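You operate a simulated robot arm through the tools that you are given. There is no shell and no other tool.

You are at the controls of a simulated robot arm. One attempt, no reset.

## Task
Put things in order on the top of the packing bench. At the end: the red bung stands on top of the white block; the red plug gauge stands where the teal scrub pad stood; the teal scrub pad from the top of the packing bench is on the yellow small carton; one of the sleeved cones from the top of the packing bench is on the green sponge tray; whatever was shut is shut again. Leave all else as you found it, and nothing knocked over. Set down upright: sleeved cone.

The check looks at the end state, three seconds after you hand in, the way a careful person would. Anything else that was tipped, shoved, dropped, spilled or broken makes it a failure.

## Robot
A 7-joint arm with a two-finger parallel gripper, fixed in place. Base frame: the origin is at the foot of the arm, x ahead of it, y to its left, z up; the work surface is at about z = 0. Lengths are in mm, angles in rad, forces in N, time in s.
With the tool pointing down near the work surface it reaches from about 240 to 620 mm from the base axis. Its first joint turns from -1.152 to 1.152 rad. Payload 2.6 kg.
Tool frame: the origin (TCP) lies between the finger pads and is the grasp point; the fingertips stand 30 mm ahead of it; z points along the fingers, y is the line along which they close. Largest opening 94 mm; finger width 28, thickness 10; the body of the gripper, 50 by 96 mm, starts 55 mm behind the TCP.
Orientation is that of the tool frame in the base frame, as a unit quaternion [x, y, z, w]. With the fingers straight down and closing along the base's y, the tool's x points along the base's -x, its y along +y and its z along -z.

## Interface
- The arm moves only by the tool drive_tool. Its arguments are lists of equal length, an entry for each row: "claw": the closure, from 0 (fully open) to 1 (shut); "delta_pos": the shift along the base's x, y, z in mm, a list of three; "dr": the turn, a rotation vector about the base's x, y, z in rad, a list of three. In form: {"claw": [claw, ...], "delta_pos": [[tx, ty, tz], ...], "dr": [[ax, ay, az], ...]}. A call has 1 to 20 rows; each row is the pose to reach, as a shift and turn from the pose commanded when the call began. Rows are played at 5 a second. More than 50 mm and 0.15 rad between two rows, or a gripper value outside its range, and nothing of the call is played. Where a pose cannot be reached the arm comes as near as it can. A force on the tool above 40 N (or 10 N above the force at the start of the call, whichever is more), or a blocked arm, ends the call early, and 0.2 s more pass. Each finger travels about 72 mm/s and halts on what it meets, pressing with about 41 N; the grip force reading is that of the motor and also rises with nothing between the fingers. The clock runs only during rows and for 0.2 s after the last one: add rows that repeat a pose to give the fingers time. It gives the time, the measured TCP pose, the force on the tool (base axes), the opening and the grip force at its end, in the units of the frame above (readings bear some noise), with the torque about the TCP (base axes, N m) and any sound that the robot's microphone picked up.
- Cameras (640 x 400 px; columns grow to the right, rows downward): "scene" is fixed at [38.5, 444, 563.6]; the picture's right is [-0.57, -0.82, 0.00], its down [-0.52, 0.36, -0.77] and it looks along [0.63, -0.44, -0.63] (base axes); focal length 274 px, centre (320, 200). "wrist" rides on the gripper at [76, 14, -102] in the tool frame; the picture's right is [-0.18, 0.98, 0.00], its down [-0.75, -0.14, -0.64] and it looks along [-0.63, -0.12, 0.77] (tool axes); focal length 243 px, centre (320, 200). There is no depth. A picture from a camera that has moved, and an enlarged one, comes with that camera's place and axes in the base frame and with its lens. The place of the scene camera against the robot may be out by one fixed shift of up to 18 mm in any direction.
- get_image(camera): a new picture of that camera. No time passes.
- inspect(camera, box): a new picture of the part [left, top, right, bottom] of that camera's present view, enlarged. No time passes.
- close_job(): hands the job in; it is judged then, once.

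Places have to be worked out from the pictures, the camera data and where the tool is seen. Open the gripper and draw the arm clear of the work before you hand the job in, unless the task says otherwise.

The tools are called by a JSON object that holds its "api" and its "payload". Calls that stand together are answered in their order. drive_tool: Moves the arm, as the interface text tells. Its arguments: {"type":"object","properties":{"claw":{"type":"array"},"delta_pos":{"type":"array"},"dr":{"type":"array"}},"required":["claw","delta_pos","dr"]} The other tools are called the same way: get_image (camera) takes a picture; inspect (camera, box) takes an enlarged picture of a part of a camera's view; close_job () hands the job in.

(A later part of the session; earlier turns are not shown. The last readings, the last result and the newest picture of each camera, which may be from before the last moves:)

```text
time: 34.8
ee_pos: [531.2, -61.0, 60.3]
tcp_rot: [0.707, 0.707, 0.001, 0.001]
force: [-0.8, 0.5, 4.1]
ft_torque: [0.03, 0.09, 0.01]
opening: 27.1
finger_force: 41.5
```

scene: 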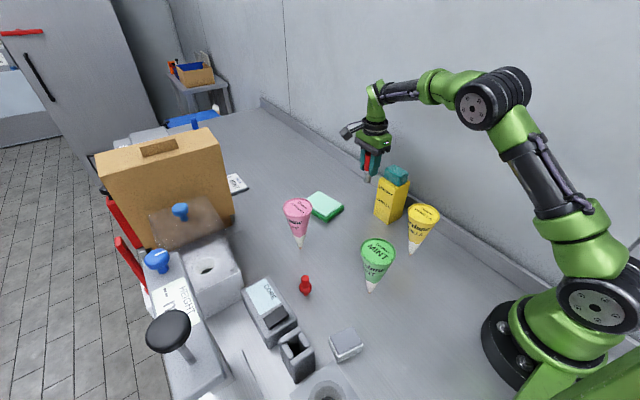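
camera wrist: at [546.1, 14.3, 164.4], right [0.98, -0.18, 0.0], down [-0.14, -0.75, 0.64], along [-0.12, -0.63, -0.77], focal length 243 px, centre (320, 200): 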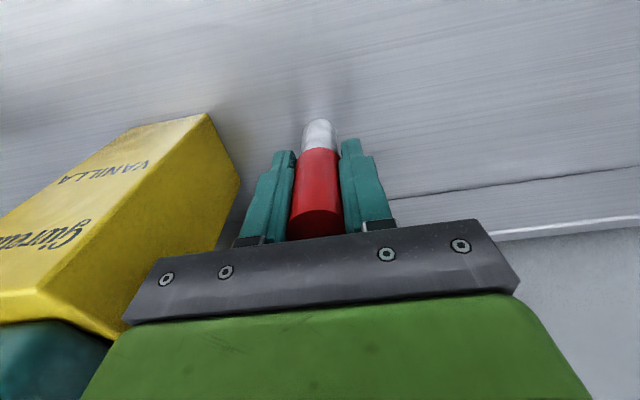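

Light contact (4 N). I'll release gradually and rise straight up.

{"api": "drive_tool", "payload": {"claw": [0.7, 0.65, 0.5, 0.3, 0.3, 0.3, 0.3, 0.3, 0.3], "delta_pos": [[0, 0, 0], [0, 0, 0], [0, 0, 0], [0, 0, 0], [0, 0, 10], [0, 0, 40], [0, 0, 80], [0, 0, 120], [0, 0, 160]], "dr": [[0, 0, 0], [0, 0, 0], [0, 0, 0], [0, 0, 0], [0, 0, 0], [0, 0, 0], [0, 0, 0], [0, 0, 0], [0, 0, 0]]}}

{"api": "get_image", "payload": {"camera": "wrist"}}

{"api": "inspect", "payload": {"camera": "scene", "box": [280, 140, 440, 260]}}

```text
time: 36.8
ee_pos: [529.5, -60.7, 222.0]
tcp_rot: [0.706, 0.708, 0.0, 0.0]
force: [0.7, 0.1, 0.1]
ft_torque: [0.0, 0.03, -0.01]
opening: 65.4
finger_force: 0.0
```

```text
taken
camera wrist: at [545.7, 15.0, 324.3], right [0.98, -0.18, 0.0], down [-0.14, -0.75, 0.64], along [-0.12, -0.63, -0.77], focal length 243 px, centre (320, 200)
```

wrist: 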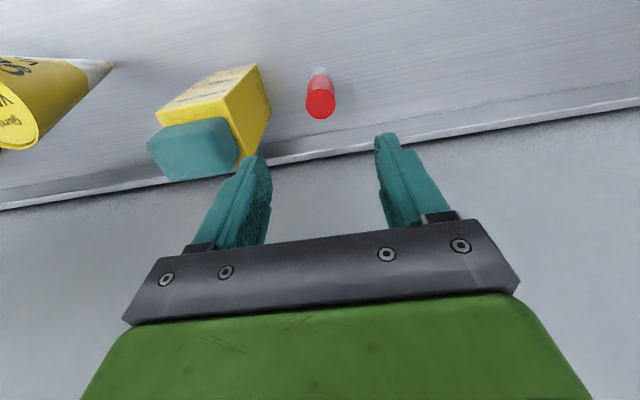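

```text
3.33 times, centred on (360, 200) of scene
camera zoom: at [38.5, 444.0, 563.6], right [-0.57, -0.82, 0.0], down [-0.52, 0.36, -0.77], along [0.63, -0.44, -0.63], focal length 913 px, centre (187, 200)
```

zoom: 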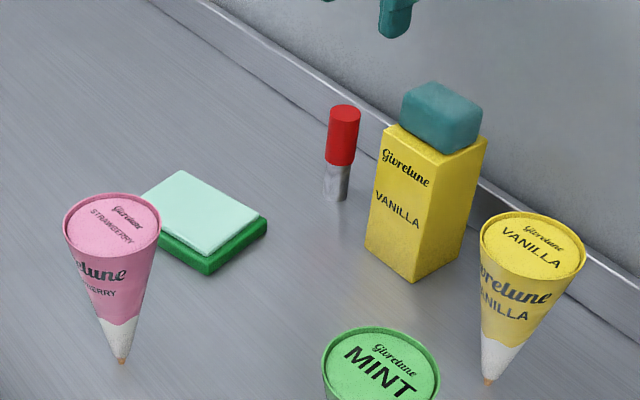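

The plug stands upright where the pad was. Next I'll survey the bung and the white block: fly high to about (300, 260) and turn yaw back to 0.

{"api": "drive_tool", "payload": {"claw": [0, 0, 0, 0, 0, 0, 0, 0, 0, 0, 0, 0, 0, 0], "delta_pos": [[0, 0, 40], [-10, 5, 70], [-30, 30, 80], [-50, 60, 80], [-70, 90, 80], [-90, 120, 80], [-110, 150, 80], [-132, 180, 80], [-155, 210, 80], [-178, 240, 80], [-200, 270, 70], [-220, 300, 60], [-232, 320, 60], [-232, 320, 60]], "dr": [[0, 0, 0], [0, 0, 0.1], [0, 0, 0.22], [0, 0, 0.36], [0, 0, 0.5], [0, 0, 0.64], [0, 0, 0.78], [0, 0, 0.92], [0, 0, 1.06], [0, 0, 1.2], [0, 0, 1.34], [0, 0, 1.46], [0, 0, 1.57], [0, 0, 1.57]]}}

{"api": "get_image", "payload": {"camera": "wrist"}}

{"api": "get_image", "payload": {"camera": "scene"}}

```text
time: 39.8
ee_pos: [298.2, 258.8, 279.7]
tcp_rot: [-0.001, 1.0, 0.0, 0.0]
force: [0.1, 0.1, 0.3]
ft_torque: [0.05, 0.01, 0.0]
opening: 94.1
finger_force: 0.0
```

```text
taken
camera wrist: at [224.4, 272.2, 383.9], right [0.18, 0.98, 0.0], down [0.75, -0.14, 0.64], along [0.63, -0.12, -0.77], focal length 243 px, centre (320, 200)
```

wrist: 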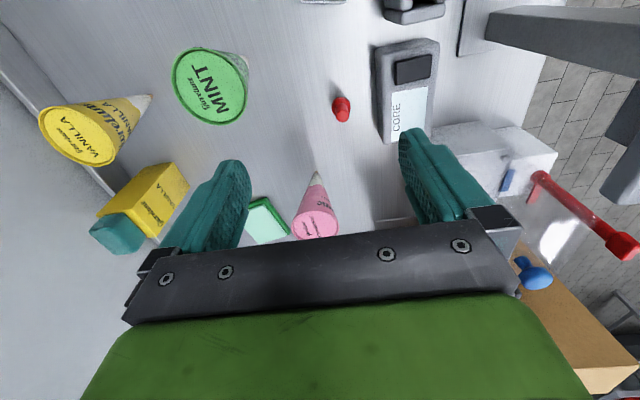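

```text
taken
```

scene: 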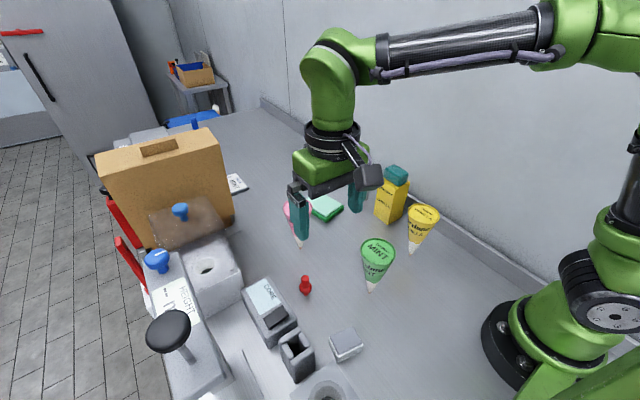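

I'll zoom in on the bung.

{"api": "inspect", "payload": {"camera": "wrist", "box": [310, 80, 370, 130]}}

{"api": "inspect", "payload": {"camera": "scene", "box": [280, 260, 340, 310]}}

{"api": "inspect", "payload": {"camera": "scene", "box": [270, 300, 390, 400]}}

```text
8.00 times, centred on (340, 105) of wrist
camera zoom: at [224.4, 272.2, 383.9], right [0.18, 0.98, 0.0], down [0.75, -0.14, 0.64], along [0.63, -0.12, -0.77], focal length 1941 px, centre (160, 960)
```

zoom: 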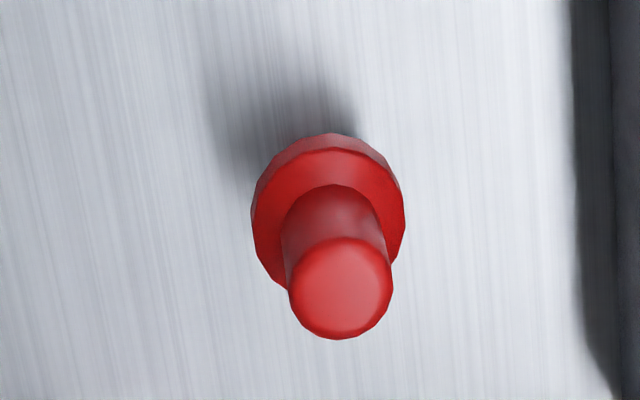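

```text
8.00 times, centred on (310, 285) of scene
camera zoom: at [38.5, 444.1, 563.6], right [-0.57, -0.82, 0.0], down [-0.52, 0.36, -0.77], along [0.63, -0.44, -0.63], focal length 2192 px, centre (400, -480)
```

zoom: 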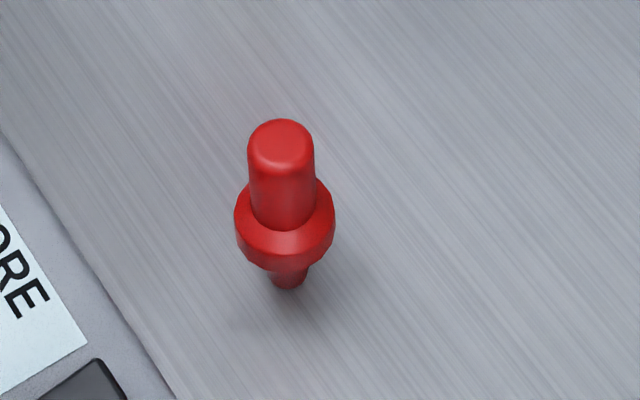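

```text
4.00 times, centred on (330, 350) of scene
camera zoom: at [38.5, 444.1, 563.6], right [-0.57, -0.82, 0.0], down [-0.52, 0.36, -0.77], along [0.63, -0.44, -0.63], focal length 1096 px, centre (280, -400)
```

zoom: 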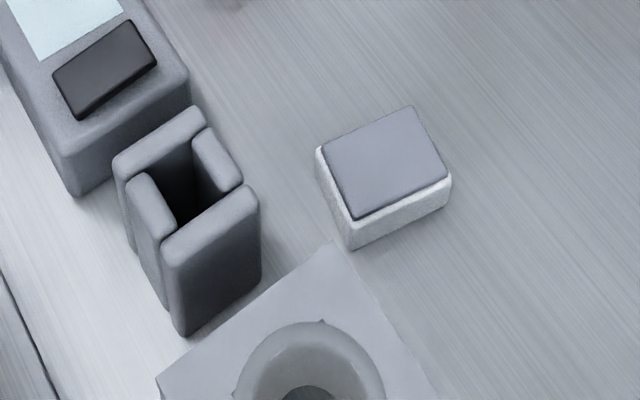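

The bung is about 67 tall (foot, flange at z≈25–38, handle ⌀17) at about (346, 279). The block is near (203, 278), about 40 tall. I'll pull back to view the block with the wrist camera.

{"api": "drive_tool", "payload": {"claw": [0, 0, 0, 0, 0], "delta_pos": [[-30, 0, 10], [-60, 0, 20], [-90, 0, 30], [-120, 0, 30], [-145, 0, 30]], "dr": [[0, 0, 0], [0, 0, 0], [0, 0, 0], [0, 0, 0], [0, 0, 0]]}}

{"api": "get_image", "payload": {"camera": "wrist"}}

```text
time: 41.0
ee_pos: [154.9, 258.5, 310.1]
tcp_rot: [0.0, 1.0, 0.0, 0.0]
force: [0.1, -0.8, 1.0]
ft_torque: [0.0, -0.02, 0.01]
opening: 93.8
finger_force: 0.1
```

```text
taken
camera wrist: at [79.3, 271.9, 414.1], right [0.18, 0.98, 0.0], down [0.75, -0.14, 0.64], along [0.63, -0.12, -0.77], focal length 243 px, centre (320, 200)
```

wrist: 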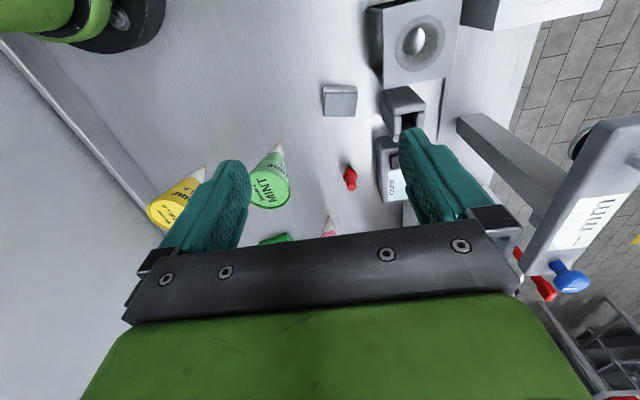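

{"api": "inspect", "payload": {"camera": "wrist", "box": [300, 60, 460, 200]}}

{"api": "inspect", "payload": {"camera": "wrist", "box": [310, 70, 370, 130]}}

```text
2.86 times, centred on (380, 130) of wrist
camera zoom: at [79.3, 271.9, 414.1], right [0.18, 0.98, 0.0], down [0.75, -0.14, 0.64], along [0.63, -0.12, -0.77], focal length 693 px, centre (149, 400)
```

zoom: 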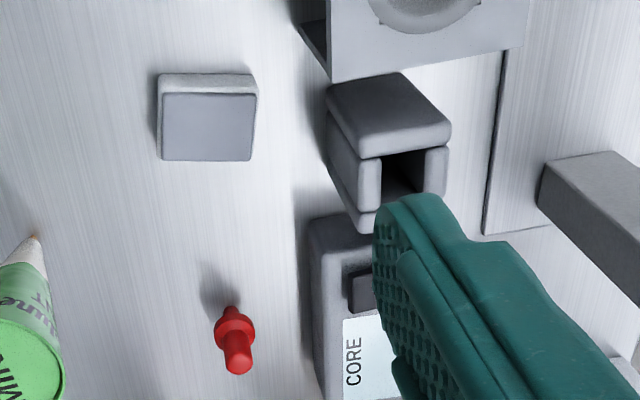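

```text
6.67 times, centred on (340, 100) of wrist
camera zoom: at [79.3, 271.9, 414.1], right [0.18, 0.98, 0.0], down [0.75, -0.14, 0.64], along [0.63, -0.12, -0.77], focal length 1618 px, centre (187, 867)
```

zoom: 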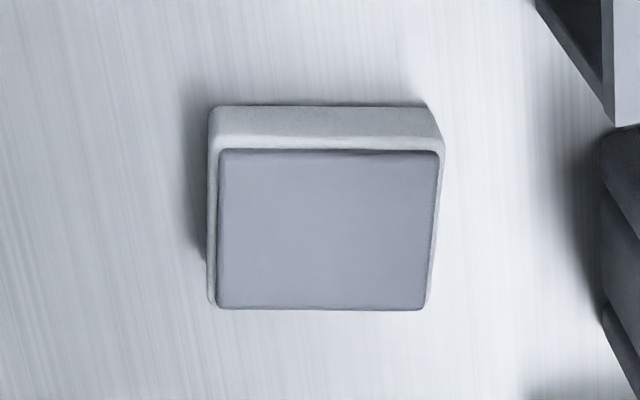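

Wrist triangulation puts the block's top centre at about (211, 280.5), height about 28–35, and the bung at about (349.5, 281). I'll hover lower over the bung with the gripper part-closed, to stay clear of the CORE gauge, and look again.

{"api": "drive_tool", "payload": {"claw": [0.47, 0.47, 0.47, 0.47, 0.47, 0.47, 0.47], "delta_pos": [[35, 4, -10], [70, 8, -20], [105, 12, -40], [140, 16, -70], [170, 20, -100], [190, 21.5, -130], [194.5, 21.5, -161.5]], "dr": [[0, 0, 0], [0, 0, 0], [0, 0, 0], [0, 0, 0], [0, 0, 0], [0, 0, 0], [0, 0, 0]]}}

{"api": "get_image", "payload": {"camera": "wrist"}}

{"api": "inspect", "payload": {"camera": "wrist", "box": [270, 90, 390, 190]}}

{"api": "inspect", "payload": {"camera": "scene", "box": [240, 180, 380, 320]}}

```text
time: 42.6
ee_pos: [349.0, 279.0, 148.7]
tcp_rot: [0.0, 1.0, 0.0, -0.001]
force: [0.9, -0.4, 0.3]
ft_torque: [0.01, -0.03, 0.0]
opening: 50.1
finger_force: 0.1
```

```text
taken
camera wrist: at [273.7, 292.9, 251.7], right [0.18, 0.98, 0.0], down [0.75, -0.14, 0.64], along [0.63, -0.12, -0.77], focal length 243 px, centre (320, 200)
```

wrist: 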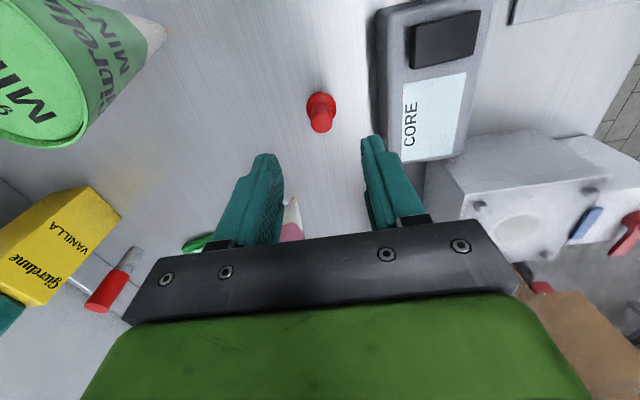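

```text
4.00 times, centred on (330, 140) of wrist
camera zoom: at [273.7, 292.9, 251.7], right [0.18, 0.98, 0.0], down [0.75, -0.14, 0.64], along [0.63, -0.12, -0.77], focal length 970 px, centre (280, 440)
```

zoom: 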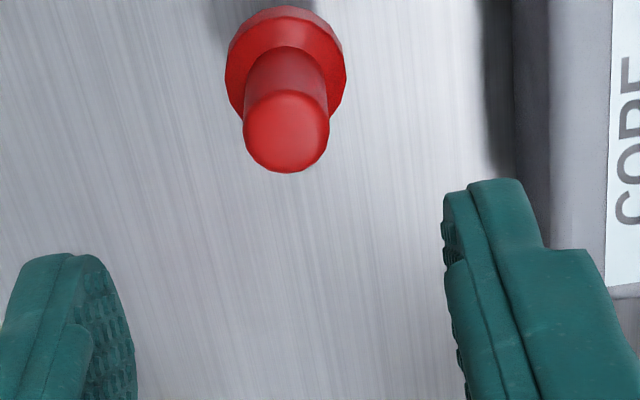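

```text
2.86 times, centred on (310, 250) of scene
camera zoom: at [38.5, 444.0, 563.6], right [-0.57, -0.82, 0.0], down [-0.52, 0.36, -0.77], along [0.63, -0.44, -0.63], focal length 783 px, centre (349, 57)
```

zoom: 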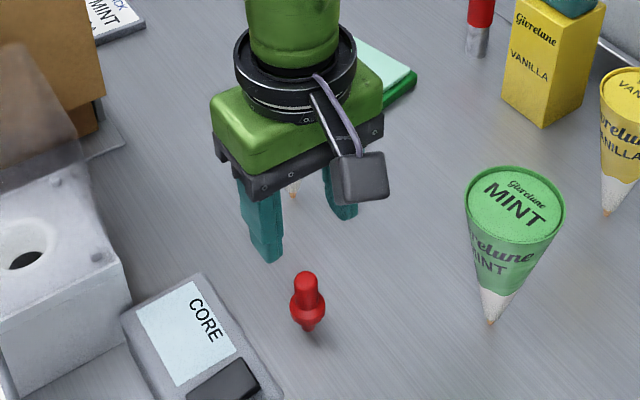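

The bung top is at about (350.5, 280, 60), flange top at z≈30, handle ⌀17.5. I'll centre (+1.2, +1), descend to TCP z≈66 so the tips stay above the flange, and close on the handle.

{"api": "drive_tool", "payload": {"claw": [0.47, 0.47, 0.47, 0.47, 0.47], "delta_pos": [[1.2, 1, -25], [1.2, 1, -50], [1.2, 1, -70], [1.2, 1, -80], [1.2, 1, -84]], "dr": [[0, 0, 0], [0, 0, 0], [0, 0, 0], [0, 0, 0], [0, 0, 0]]}}

{"api": "get_image", "payload": {"camera": "wrist"}}

{"api": "inspect", "payload": {"camera": "scene", "box": [260, 210, 360, 310]}}

```text
time: 43.8
ee_pos: [349.3, 280.5, 64.6]
tcp_rot: [0.0, 1.0, 0.0, 0.0]
force: [0.2, -0.6, -0.4]
ft_torque: [0.0, 0.02, 0.0]
opening: 49.8
finger_force: 0.1
```

```text
taken
camera wrist: at [274.6, 294.5, 168.2], right [0.18, 0.98, 0.0], down [0.75, -0.14, 0.64], along [0.63, -0.12, -0.77], focal length 243 px, centre (320, 200)
```

wrist: 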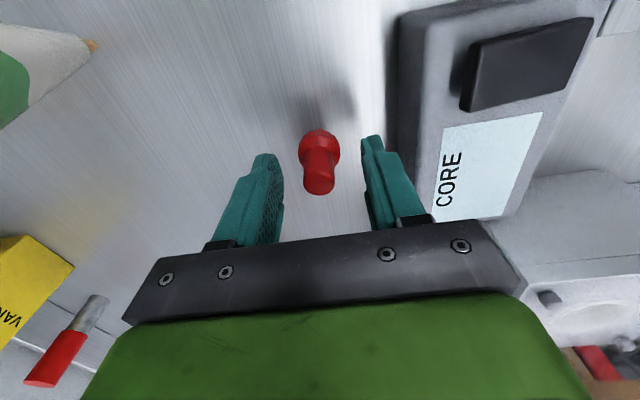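

```text
4.00 times, centred on (310, 260) of scene
camera zoom: at [38.5, 444.0, 563.6], right [-0.57, -0.82, 0.0], down [-0.52, 0.36, -0.77], along [0.63, -0.44, -0.63], focal length 1096 px, centre (360, -40)
```

zoom: 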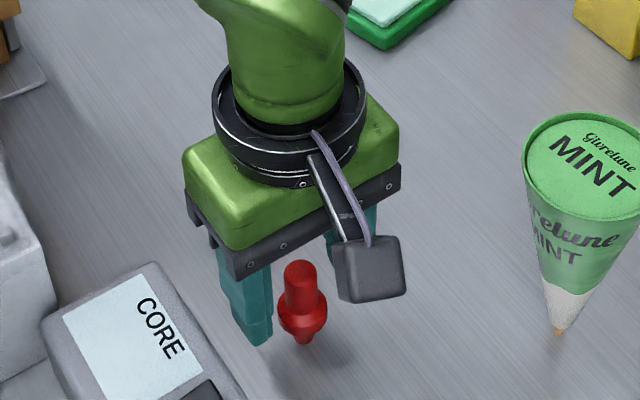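

Centred. Closing on the handle and lifting a little.

{"api": "drive_tool", "payload": {"claw": [0.6, 0.75, 1, 1, 1, 1, 1, 1, 1], "delta_pos": [[0, 0, 0], [0, 0, 0], [0, 0, 0], [0, 0, 0], [0, 0, 0], [0, 0, 2], [0, 0, 5], [0, 0, 10], [0, 0, 15]], "dr": [[0, 0, 0], [0, 0, 0], [0, 0, 0], [0, 0, 0], [0, 0, 0], [0, 0, 0], [0, 0, 0], [0, 0, 0], [0, 0, 0]]}}

{"api": "get_image", "payload": {"camera": "wrist"}}

{"api": "inspect", "payload": {"camera": "scene", "box": [260, 210, 360, 310]}}

```text
time: 45.8
ee_pos: [350.2, 281.6, 80.2]
tcp_rot: [0.0, 1.0, -0.001, 0.0]
force: [-0.4, 0.1, 0.5]
ft_torque: [-0.01, 0.01, 0.01]
opening: 16.0
finger_force: 41.4
```

```text
taken
camera wrist: at [274.5, 294.7, 183.5], right [0.18, 0.98, 0.0], down [0.75, -0.14, 0.64], along [0.63, -0.12, -0.77], focal length 243 px, centre (320, 200)
```

wrist: 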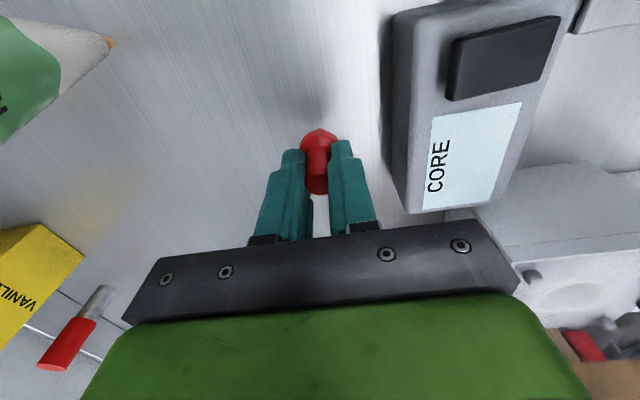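

```text
4.00 times, centred on (310, 260) of scene
camera zoom: at [38.5, 444.0, 563.6], right [-0.57, -0.82, 0.0], down [-0.52, 0.36, -0.77], along [0.63, -0.44, -0.63], focal length 1096 px, centre (360, -40)
```

zoom: 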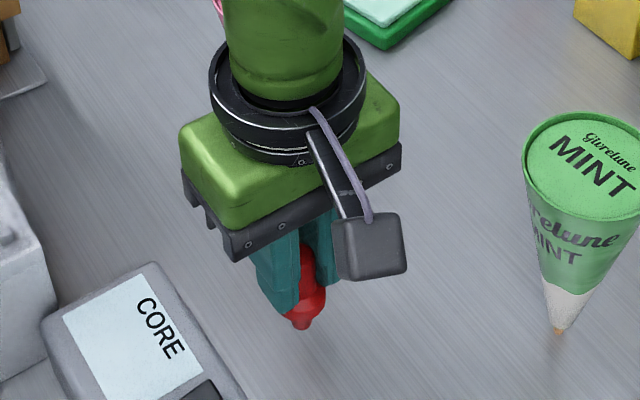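

Bung is held. I'll raise it and carry it over the white block, slowly.

{"api": "drive_tool", "payload": {"claw": [1, 1, 1, 1, 1, 1, 1, 1, 1, 1, 1, 1, 1, 1, 1, 1], "delta_pos": [[0, 0, 6], [0, 0, 16], [0, 0, 30], [0, 0, 45], [0, 0, 60], [0, 0, 70], [-8, 0, 70], [-22, 0, 70], [-40, 0, 70], [-60, 0, 70], [-80, 0, 70], [-100, 0, 70], [-118, 0, 70], [-132, -0.5, 70], [-139.2, -0.5, 70], [-139.2, -0.5, 70]], "dr": [[0, 0, 0], [0, 0, 0], [0, 0, 0], [0, 0, 0], [0, 0, 0], [0, 0, 0], [0, 0, 0], [0, 0, 0], [0, 0, 0], [0, 0, 0], [0, 0, 0], [0, 0, 0], [0, 0, 0], [0, 0, 0], [0, 0, 0], [0, 0, 0]]}}

{"api": "get_image", "payload": {"camera": "wrist"}}

{"api": "inspect", "payload": {"camera": "scene", "box": [260, 240, 420, 400]}}

```text
time: 49.2
ee_pos: [210.1, 279.7, 148.8]
tcp_rot: [0.0, 1.0, 0.0, 0.0]
force: [-0.2, 0.3, 0.0]
ft_torque: [0.0, 0.0, 0.04]
opening: 16.2
finger_force: 41.0
```

```text
taken
camera wrist: at [134.9, 293.8, 253.4], right [0.18, 0.98, 0.0], down [0.75, -0.14, 0.64], along [0.63, -0.12, -0.77], focal length 243 px, centre (320, 200)
```

wrist: 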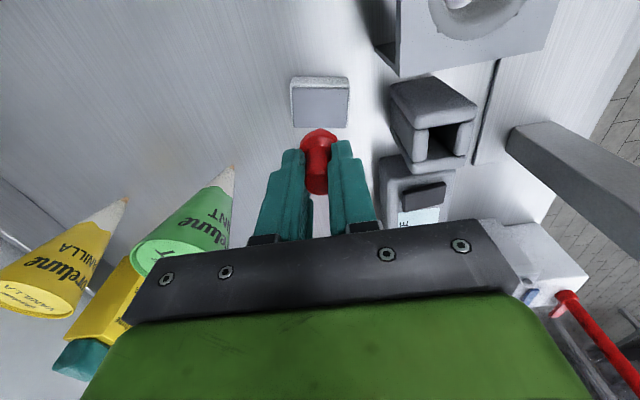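

```text
2.50 times, centred on (340, 320) of scene
camera zoom: at [38.5, 444.0, 563.6], right [-0.57, -0.82, 0.0], down [-0.52, 0.36, -0.77], along [0.63, -0.44, -0.63], focal length 685 px, centre (270, -100)
```

zoom: 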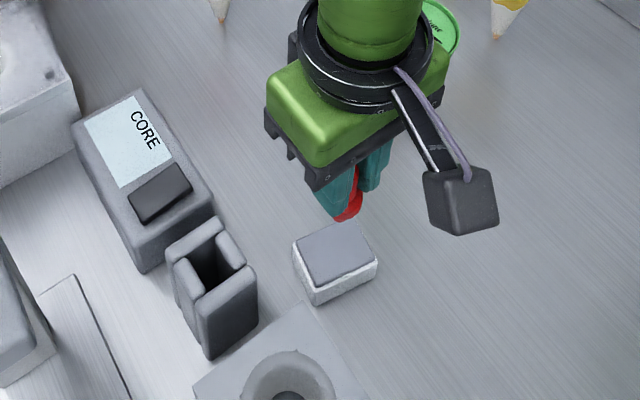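

Checking alignment between the approach line and the block's top plate.

{"api": "inspect", "payload": {"camera": "wrist", "box": [280, 60, 360, 140]}}

```text
5.00 times, centred on (320, 100) of wrist
camera zoom: at [134.9, 293.8, 253.4], right [0.18, 0.98, 0.0], down [0.75, -0.14, 0.64], along [0.63, -0.12, -0.77], focal length 1213 px, centre (320, 700)
```

zoom: 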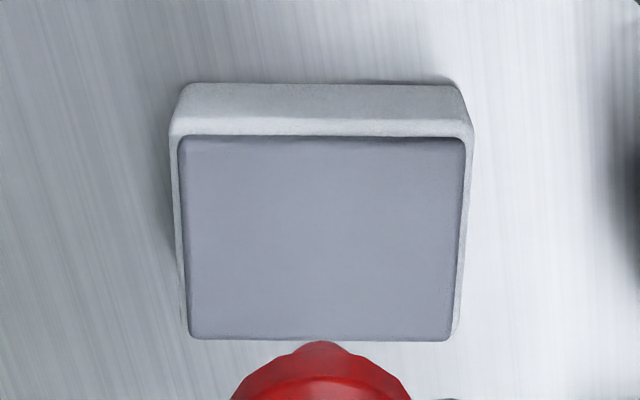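

Aligned within about 1 mm. Lowering to just above the expected top.

{"api": "drive_tool", "payload": {"claw": [1, 1, 1, 1, 1], "delta_pos": [[0, 0, -15], [0, 0, -28], [0, 0, -38], [0, 0, -45], [0, 0, -47]], "dr": [[0, 0, 0], [0, 0, 0], [0, 0, 0], [0, 0, 0], [0, 0, 0]]}}

{"api": "get_image", "payload": {"camera": "wrist"}}

{"api": "inspect", "payload": {"camera": "scene", "box": [300, 280, 400, 380]}}

```text
time: 50.4
ee_pos: [210.6, 279.7, 103.3]
tcp_rot: [0.0, 1.0, 0.0, 0.0]
force: [0.0, -0.4, 0.9]
ft_torque: [-0.02, -0.01, -0.03]
opening: 16.0
finger_force: 41.3
```

```text
taken
camera wrist: at [135.5, 293.9, 206.2], right [0.18, 0.98, 0.0], down [0.75, -0.14, 0.64], along [0.63, -0.12, -0.77], focal length 243 px, centre (320, 200)
```

wrist: 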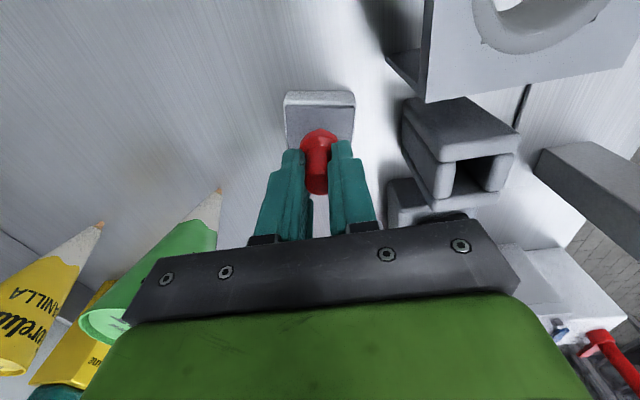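

```text
4.00 times, centred on (350, 330) of scene
camera zoom: at [38.5, 444.0, 563.6], right [-0.57, -0.82, 0.0], down [-0.52, 0.36, -0.77], along [0.63, -0.44, -0.63], focal length 1096 px, centre (200, -320)
```

zoom: 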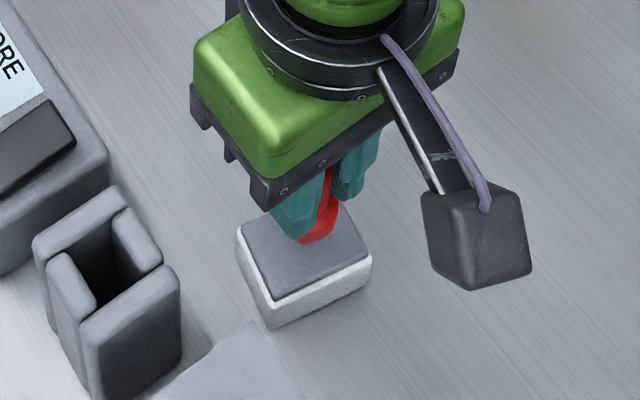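

Still free. Stepping down in 1 mm increments.

{"api": "drive_tool", "payload": {"claw": [1, 1, 1, 1], "delta_pos": [[0, 0, -1], [0, 0, -2], [0, 0, -3], [0, 0, -4]], "dr": [[0, 0, 0], [0, 0, 0], [0, 0, 0], [0, 0, 0]]}}

```text
time: 51.4
ee_pos: [209.5, 280.5, 98.8]
tcp_rot: [-0.001, 1.0, 0.0, 0.0]
force: [-1.0, 0.6, 0.7]
ft_torque: [-0.01, -0.02, 0.03]
opening: 15.8
finger_force: 41.8
```

{"api": "drive_tool", "payload": {"claw": [1, 1, 1], "delta_pos": [[0, 0, -1], [0, 0, -2], [0, 0, -2]], "dr": [[0, 0, 0], [0, 0, 0], [0, 0, 0]]}}

{"api": "inspect", "payload": {"camera": "wrist", "box": [270, 80, 370, 200]}}

```text
time: 52.2
ee_pos: [209.9, 281.7, 97.8]
tcp_rot: [-0.001, 1.0, 0.001, 0.001]
force: [-4.3, -5.9, 28.5]
ft_torque: [-0.42, 0.27, 0.01]
opening: 15.9
finger_force: 41.3
```

```text
3.33 times, centred on (320, 140) of wrist
camera zoom: at [135.6, 294.6, 201.1], right [0.18, 0.98, 0.0], down [0.75, -0.14, 0.64], along [0.63, -0.12, -0.77], focal length 809 px, centre (320, 400)
```

zoom: 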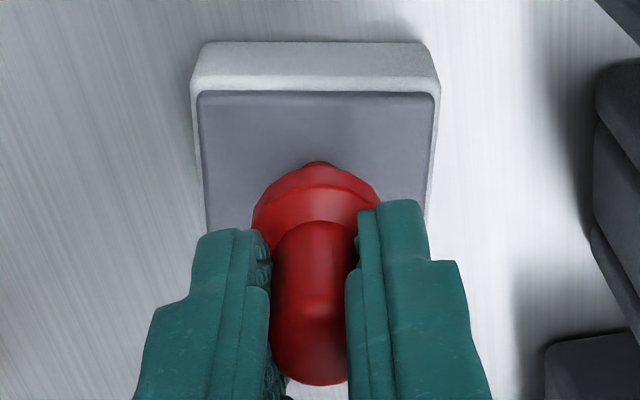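

Firm contact (28 N), so the block top is about 33 high. I'll back up 1.2 mm to unload.

{"api": "drive_tool", "payload": {"claw": [1, 1], "delta_pos": [[0, 0, 0.8], [0, 0, 1.2]], "dr": [[0, 0, 0], [0, 0, 0]]}}

```text
time: 52.8
ee_pos: [211.6, 280.7, 99.0]
tcp_rot: [-0.001, 1.0, 0.001, 0.0]
force: [0.4, 2.1, 13.7]
ft_torque: [0.08, -0.08, -0.02]
opening: 16.2
finger_force: 41.0
```

{"api": "drive_tool", "payload": {"claw": [1, 1], "delta_pos": [[0, 0, 0.4], [0, 0, 0.6]], "dr": [[0, 0, 0], [0, 0, 0]]}}

```text
time: 53.4
ee_pos: [209.5, 280.0, 98.4]
tcp_rot: [-0.001, 1.0, -0.001, -0.001]
force: [1.0, 1.2, 3.9]
ft_torque: [0.06, -0.05, -0.01]
opening: 16.0
finger_force: 41.0
```

Only about 4 N of contact now. I'll release gradually, then rise straight up.

{"api": "drive_tool", "payload": {"claw": [0.82, 0.79, 0.72, 0.6, 0.5, 0.5, 0.5, 0.5, 0.5, 0.5, 0.5], "delta_pos": [[0, 0, 0], [0, 0, 0], [0, 0, 0], [0, 0, 0], [0, 0, 0], [0, 0, 5], [0, 0, 20], [0, 0, 50], [0, 0, 90], [0, 0, 130], [0, 0, 160]], "dr": [[0, 0, 0], [0, 0, 0], [0, 0, 0], [0, 0, 0], [0, 0, 0], [0, 0, 0], [0, 0, 0], [0, 0, 0], [0, 0, 0], [0, 0, 0], [0, 0, 0]]}}

{"api": "get_image", "payload": {"camera": "wrist"}}

{"api": "inspect", "payload": {"camera": "scene", "box": [280, 280, 400, 380]}}

```text
time: 55.8
ee_pos: [210.8, 280.0, 259.6]
tcp_rot: [0.0, 1.0, 0.0, -0.001]
force: [0.6, -0.4, -0.1]
ft_torque: [0.01, -0.01, 0.0]
opening: 47.2
finger_force: 0.1
```

```text
taken
camera wrist: at [135.2, 294.0, 362.2], right [0.18, 0.98, 0.0], down [0.75, -0.14, 0.64], along [0.63, -0.12, -0.77], focal length 243 px, centre (320, 200)
```

wrist: 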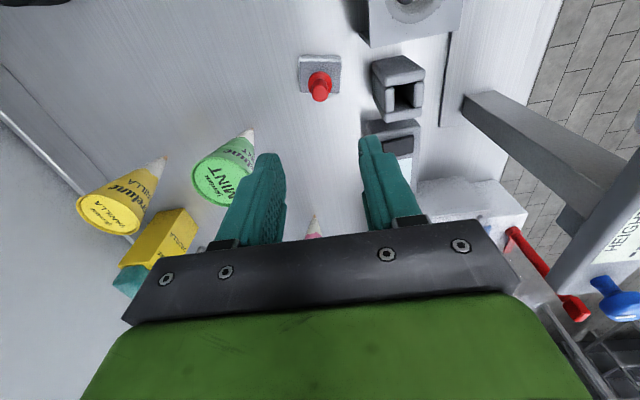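

```text
4.00 times, centred on (340, 330) of scene
camera zoom: at [38.5, 444.0, 563.6], right [-0.57, -0.82, 0.0], down [-0.52, 0.36, -0.77], along [0.63, -0.44, -0.63], focal length 1096 px, centre (240, -320)
```

zoom: 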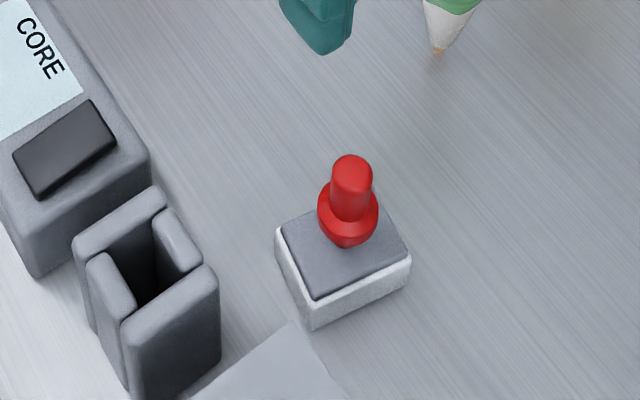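

The bung stands upright on the white block. Last is the cone: I'll hover above the pink one (nearest the tray) for an accurate look.

{"api": "drive_tool", "payload": {"claw": [0, 0, 0, 0, 0, 0, 0, 0, 0, 0], "delta_pos": [[10, 0, 20], [40, -10, 30], [75, -20, 30], [110, -30, 30], [145, -40, 30], [180, -50, 30], [215, -60, 20], [240, -64.5, 5], [256.5, -64.5, 2], [256.5, -64.5, 2]], "dr": [[0, 0, 0], [0, 0, 0], [0, 0, 0], [0, 0, 0], [0, 0, 0], [0, 0, 0], [0, 0, 0], [0, 0, 0], [0, 0, 0], [0, 0, 0]]}}

{"api": "get_image", "payload": {"camera": "wrist"}}

{"api": "inspect", "payload": {"camera": "wrist", "box": [240, 40, 400, 180]}}

{"api": "get_image", "payload": {"camera": "scene"}}

```text
time: 58.0
ee_pos: [467.9, 215.1, 259.6]
tcp_rot: [0.001, 1.0, -0.001, 0.0]
force: [-0.5, 0.0, 0.2]
ft_torque: [-0.02, 0.02, -0.01]
opening: 94.1
finger_force: 0.0
```

```text
taken
camera wrist: at [392.4, 229.6, 363.7], right [0.18, 0.98, 0.0], down [0.75, -0.14, 0.64], along [0.63, -0.12, -0.77], focal length 243 px, centre (320, 200)
```

wrist: 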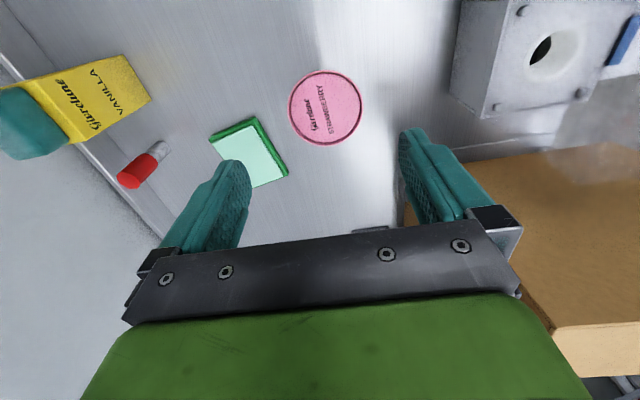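

```text
2.86 times, centred on (320, 110) of wrist
camera zoom: at [392.4, 229.6, 363.7], right [0.18, 0.98, 0.0], down [0.75, -0.14, 0.64], along [0.63, -0.12, -0.77], focal length 693 px, centre (320, 457)
```

zoom: 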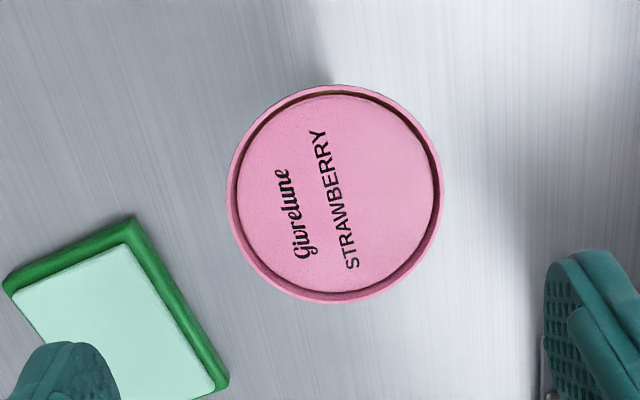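

```text
taken
```

scene: 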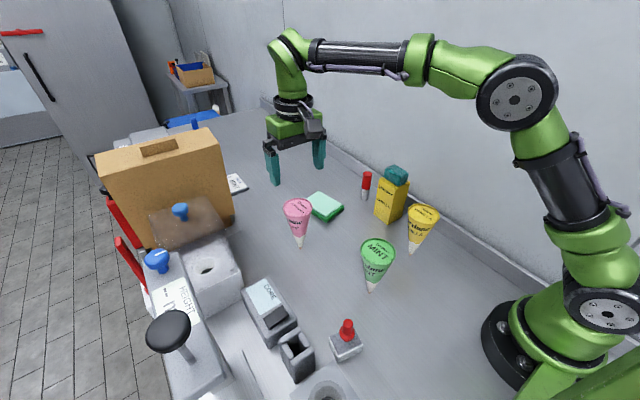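

Pink rim is centred at about (468.3, 221), ⌀68, 143 tall. The sponge top spans about 70×99 centred near (570, 79). I'll centre over the cone, lower to just above the rim and verify.

{"api": "drive_tool", "payload": {"claw": [0, 0, 0, 0], "delta_pos": [[-0.3, 5.1, 0], [-0.3, 5.1, -35], [-0.3, 5.1, -65], [-0.3, 5.1, -75]], "dr": [[0, 0, 0], [0, 0, 0], [0, 0, 0], [0, 0, 0]]}}

{"api": "get_image", "payload": {"camera": "wrist"}}

{"api": "inspect", "payload": {"camera": "scene", "box": [240, 120, 360, 260]}}

```text
time: 59.0
ee_pos: [466.9, 220.7, 185.2]
tcp_rot: [0.0, 1.0, -0.001, 0.0]
force: [-0.7, -0.1, -0.2]
ft_torque: [0.01, 0.0, -0.06]
opening: 94.2
finger_force: 0.1
```

```text
taken
camera wrist: at [391.9, 234.4, 288.0], right [0.18, 0.98, 0.0], down [0.75, -0.14, 0.64], along [0.63, -0.12, -0.77], focal length 243 px, centre (320, 200)
```

wrist: 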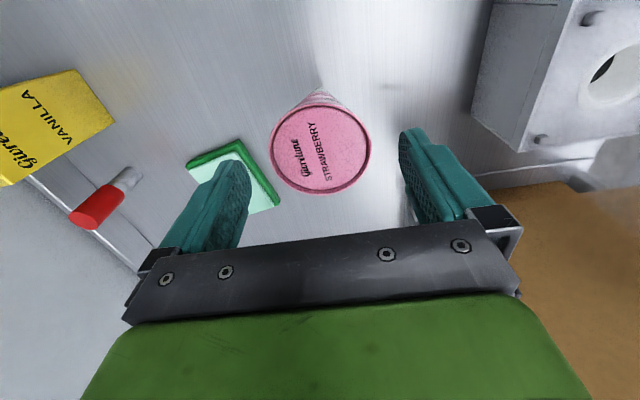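

```text
2.86 times, centred on (300, 190) of scene
camera zoom: at [38.5, 444.0, 563.6], right [-0.57, -0.82, 0.0], down [-0.52, 0.36, -0.77], along [0.63, -0.44, -0.63], focal length 783 px, centre (377, 229)
```

zoom: 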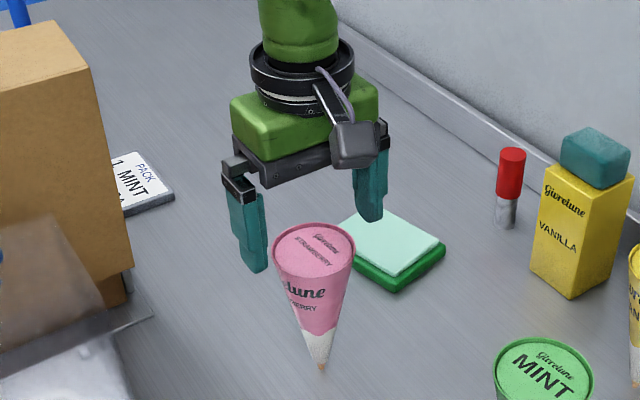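

I'll zoom on the rim for precise centring, and take a look at the card in the background.

{"api": "inspect", "payload": {"camera": "wrist", "box": [250, 70, 430, 220]}}

{"api": "inspect", "payload": {"camera": "scene", "box": [220, 160, 260, 200]}}

{"api": "inspect", "payload": {"camera": "scene", "box": [280, 190, 320, 260]}}

```text
2.67 times, centred on (340, 145) of wrist
camera zoom: at [391.9, 234.4, 288.0], right [0.18, 0.98, 0.0], down [0.75, -0.14, 0.64], along [0.63, -0.12, -0.77], focal length 647 px, centre (267, 347)
```

zoom: 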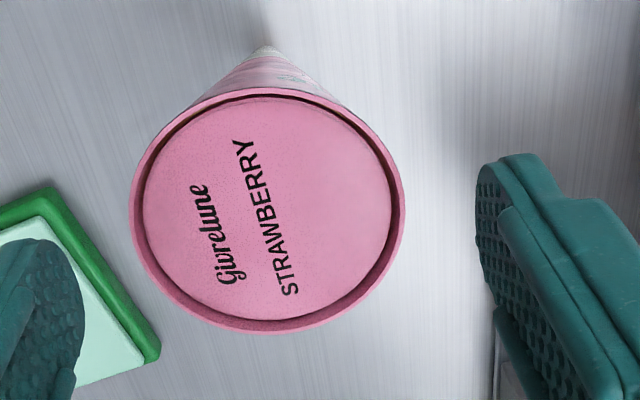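

```text
10.00 times, centred on (240, 180) of scene
camera zoom: at [38.5, 444.0, 563.6], right [-0.57, -0.82, 0.0], down [-0.52, 0.36, -0.77], along [0.63, -0.44, -0.63], focal length 2740 px, centre (1120, 400)
```

zoom: 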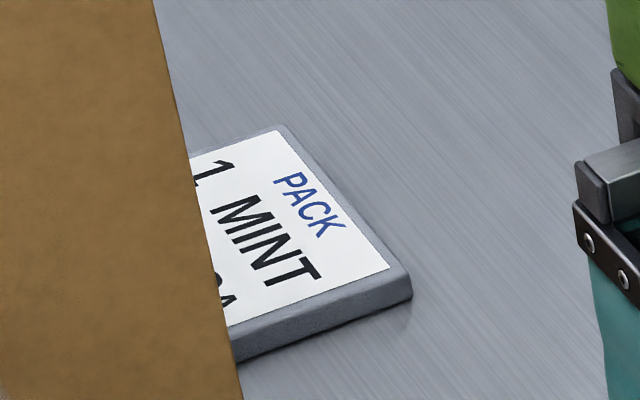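

```text
5.71 times, centred on (300, 225) of scene
camera zoom: at [38.5, 444.0, 563.6], right [-0.57, -0.82, 0.0], down [-0.52, 0.36, -0.77], along [0.63, -0.44, -0.63], focal length 1566 px, centre (434, 57)
```

zoom: 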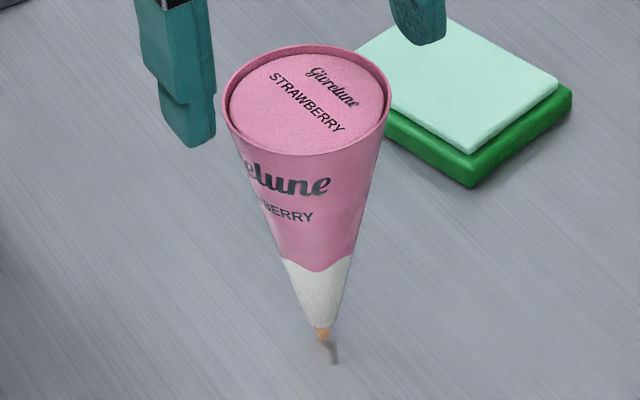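

Centring is exact (rim centre at column 320, row as predicted, ⌀ about 69). The card is a packing list that isn't part of this task, so I'll ignore it. I'll descend around the rim and close partly to check the gaps.

{"api": "drive_tool", "payload": {"claw": [0, 0, 0, 0, 0.1, 0.18, 0.2, 0.2], "delta_pos": [[0, 0, -15], [0, 0, -30], [0, 0, -43], [0, 0, -52], [0, 0, -52], [0, 0, -52], [0, 0, -52], [0, 0, -52]], "dr": [[0, 0, 0], [0, 0, 0], [0, 0, 0], [0, 0, 0], [0, 0, 0], [0, 0, 0], [0, 0, 0], [0, 0, 0]]}}

{"api": "get_image", "payload": {"camera": "wrist"}}

{"api": "inspect", "payload": {"camera": "scene", "box": [250, 140, 350, 260]}}

```text
time: 60.8
ee_pos: [466.7, 221.2, 133.3]
tcp_rot: [0.001, 1.0, -0.001, 0.0]
force: [0.1, -0.2, 0.1]
ft_torque: [0.05, 0.03, -0.01]
opening: 75.1
finger_force: 0.1
```

```text
taken
camera wrist: at [391.7, 235.0, 236.8], right [0.18, 0.98, 0.0], down [0.75, -0.14, 0.64], along [0.63, -0.12, -0.77], focal length 243 px, centre (320, 200)
```

wrist: 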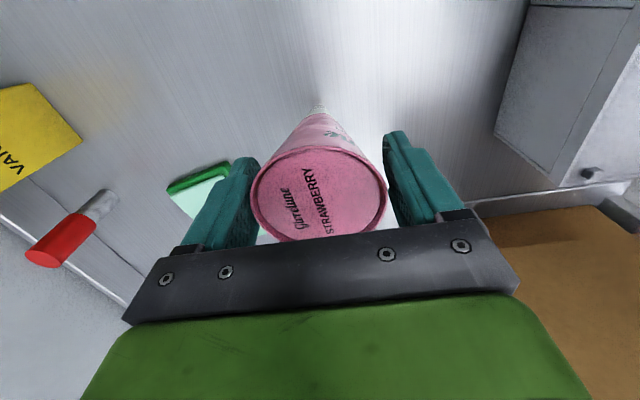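

```text
3.33 times, centred on (300, 200) of scene
camera zoom: at [38.5, 444.0, 563.6], right [-0.57, -0.82, 0.0], down [-0.52, 0.36, -0.77], along [0.63, -0.44, -0.63], focal length 913 px, centre (387, 200)
```

zoom: 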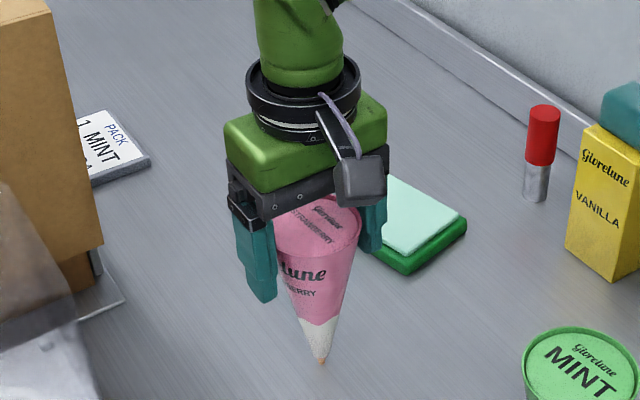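

Checking the rim edges closely before the final close.

{"api": "inspect", "payload": {"camera": "wrist", "box": [230, 120, 410, 250]}}

```text
3.08 times, centred on (320, 185) of wrist
camera zoom: at [391.7, 235.0, 236.8], right [0.18, 0.98, 0.0], down [0.75, -0.14, 0.64], along [0.63, -0.12, -0.77], focal length 746 px, centre (320, 246)
```

zoom: 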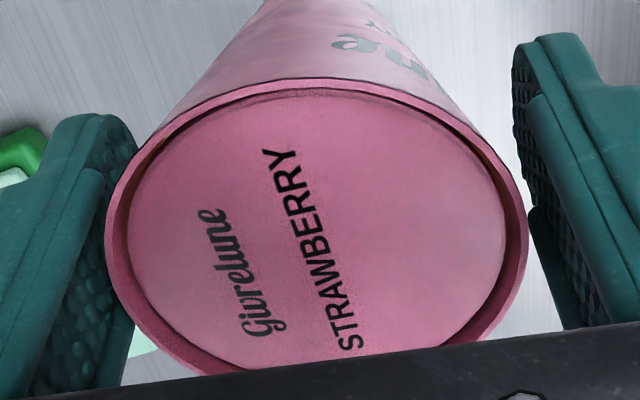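

Rim centre is 0.6 mm to the left, so I'll shift by that and close slowly onto the rim.

{"api": "drive_tool", "payload": {"claw": [0.2, 0.22, 0.24, 0.26, 0.27, 0.28, 0.29, 0.29, 0.29], "delta_pos": [[0, -0.6, 0], [0, -0.6, 0], [0, -0.6, 0], [0, -0.6, 0], [0, -0.6, 0], [0, -0.6, 0], [0, -0.6, 0], [0, -0.6, 0], [0, -0.6, 0]], "dr": [[0, 0, 0], [0, 0, 0], [0, 0, 0], [0, 0, 0], [0, 0, 0], [0, 0, 0], [0, 0, 0], [0, 0, 0], [0, 0, 0]]}}

{"api": "inspect", "payload": {"camera": "wrist", "box": [230, 80, 410, 250]}}

{"api": "inspect", "payload": {"camera": "scene", "box": [260, 160, 340, 260]}}

```text
time: 62.8
ee_pos: [466.2, 219.7, 134.3]
tcp_rot: [0.0, 1.0, -0.001, 0.001]
force: [-0.7, -0.5, -0.3]
ft_torque: [0.02, 0.0, -0.02]
opening: 71.3
finger_force: 40.9
```

```text
2.35 times, centred on (320, 165) of wrist
camera zoom: at [391.7, 234.4, 236.8], right [0.18, 0.98, 0.0], down [0.75, -0.14, 0.64], along [0.63, -0.12, -0.77], focal length 571 px, centre (320, 282)
```

zoom: 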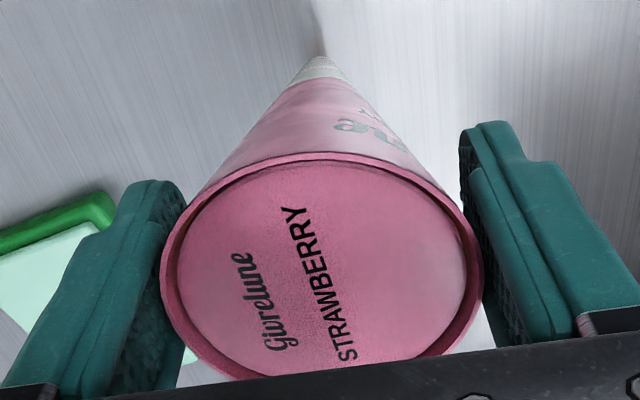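

```text
4.00 times, centred on (300, 210) of scene
camera zoom: at [38.5, 444.0, 563.6], right [-0.57, -0.82, 0.0], down [-0.52, 0.36, -0.77], along [0.63, -0.44, -0.63], focal length 1096 px, centre (400, 160)
```

zoom: 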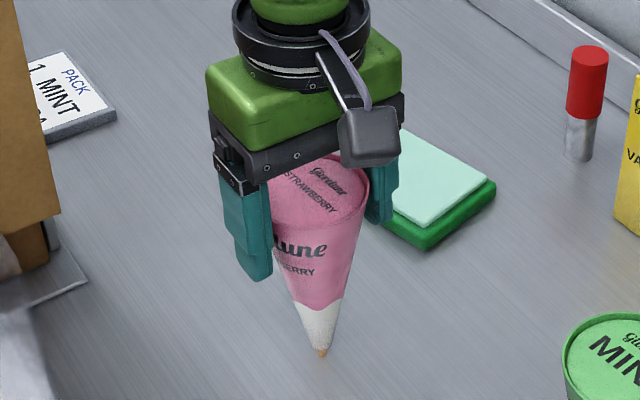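

Gripped at 71 mm, still vertical. A very slow small lift, then check.

{"api": "drive_tool", "payload": {"claw": [0.5, 0.5, 0.5, 0.5, 0.5, 0.5, 0.5, 0.5], "delta_pos": [[0, 0, 0], [0, 0, 1], [0, 0, 3], [0, 0, 5], [0, 0, 8], [0, 0, 12], [0, 0, 16], [0, 0, 18]], "dr": [[0, 0, 0], [0, 0, 0], [0, 0, 0], [0, 0, 0], [0, 0, 0], [0, 0, 0], [0, 0, 0], [0, 0, 0]]}}

{"api": "inspect", "payload": {"camera": "wrist", "box": [230, 80, 410, 250]}}

{"api": "inspect", "payload": {"camera": "scene", "box": [260, 160, 340, 260]}}

```text
time: 64.6
ee_pos: [465.8, 222.0, 152.1]
tcp_rot: [-0.001, 1.0, 0.001, 0.001]
force: [-0.6, -0.5, -0.8]
ft_torque: [0.04, -0.02, 0.0]
opening: 71.4
finger_force: 40.9
```

```text
2.35 times, centred on (320, 165) of wrist
camera zoom: at [391.6, 234.4, 255.1], right [0.18, 0.98, 0.0], down [0.75, -0.14, 0.64], along [0.63, -0.12, -0.77], focal length 571 px, centre (320, 282)
```

zoom: 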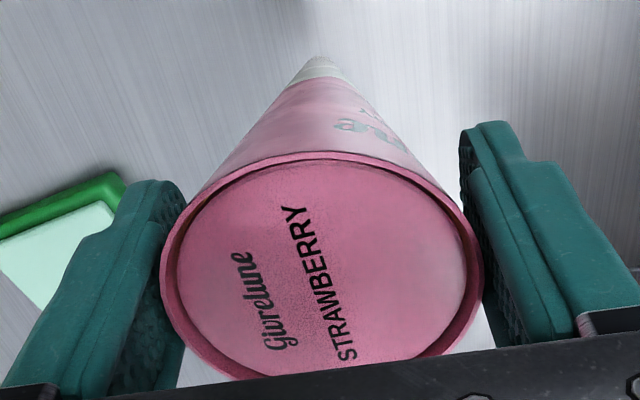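

```text
4.00 times, centred on (300, 210) of scene
camera zoom: at [38.5, 444.0, 563.6], right [-0.57, -0.82, 0.0], down [-0.52, 0.36, -0.77], along [0.63, -0.44, -0.63], focal length 1096 px, centre (400, 160)
```

zoom: 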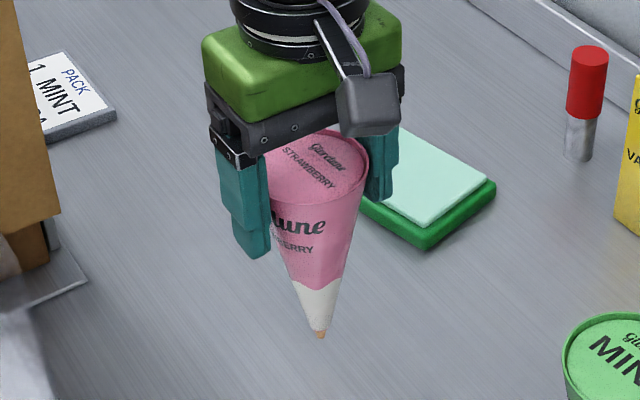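

The cone is lifted and hangs unchanged. I'll raise it more and carry it slowly to over the sponge tray centre.

{"api": "drive_tool", "payload": {"claw": [0.5, 0.5, 0.5, 0.5, 0.5, 0.5, 0.5, 0.5, 0.5, 0.5, 0.5, 0.5, 0.5, 0.5, 0.5, 0.5, 0.5, 0.5, 0.5, 0.5], "delta_pos": [[0, 0, 4], [0, 0, 12], [0, 0, 22], [0, 0, 32], [0, 0, 39], [3, -4, 42], [9, -13, 42], [17, -24, 42], [26, -37, 42], [35, -50, 42], [44, -63, 42], [53, -76, 42], [62, -89, 42], [71, -102, 42], [80, -114, 42], [88, -125, 42], [94, -134, 42], [98, -139, 42], [99.3, -141.5, 42], [99.3, -141.5, 42]], "dr": [[0, 0, 0], [0, 0, 0], [0, 0, 0], [0, 0, 0], [0, 0, 0], [0, 0, 0], [0, 0, 0], [0, 0, 0], [0, 0, 0], [0, 0, 0], [0, 0, 0], [0, 0, 0], [0, 0, 0], [0, 0, 0], [0, 0, 0], [0, 0, 0], [0, 0, 0], [0, 0, 0], [0, 0, 0], [0, 0, 0]]}}

{"api": "get_image", "payload": {"camera": "wrist"}}

{"api": "inspect", "payload": {"camera": "scene", "box": [260, 100, 400, 240]}}

```text
time: 68.8
ee_pos: [564.1, 78.1, 192.5]
tcp_rot: [0.0, 1.0, 0.001, 0.0]
force: [0.5, -0.2, -0.6]
ft_torque: [-0.04, 0.06, -0.01]
opening: 71.3
finger_force: 40.9
```

```text
taken
camera wrist: at [490.7, 92.4, 297.0], right [0.18, 0.98, 0.0], down [0.75, -0.14, 0.64], along [0.63, -0.12, -0.77], focal length 243 px, centre (320, 200)
```

wrist: 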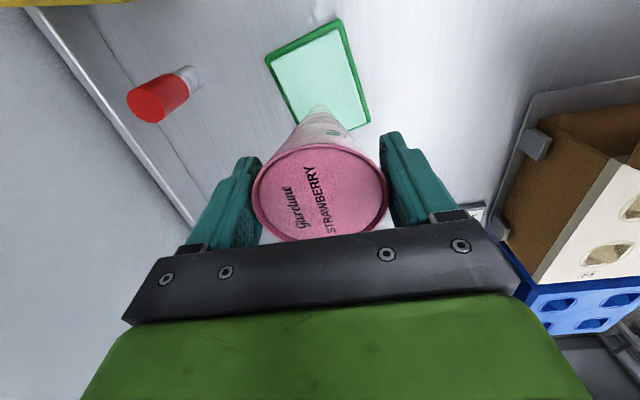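

```text
2.86 times, centred on (330, 170) of scene
camera zoom: at [38.5, 444.0, 563.6], right [-0.57, -0.82, 0.0], down [-0.52, 0.36, -0.77], along [0.63, -0.44, -0.63], focal length 783 px, centre (291, 286)
```

zoom: 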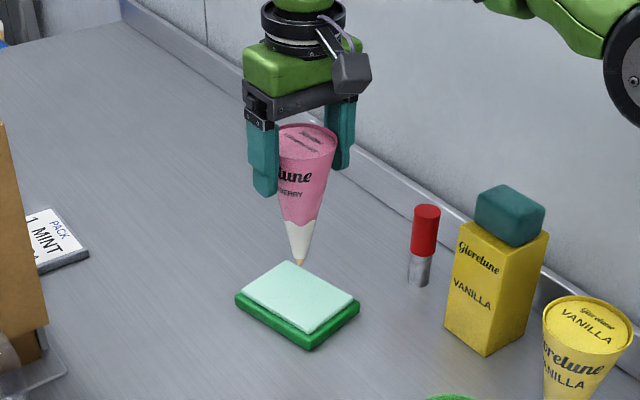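

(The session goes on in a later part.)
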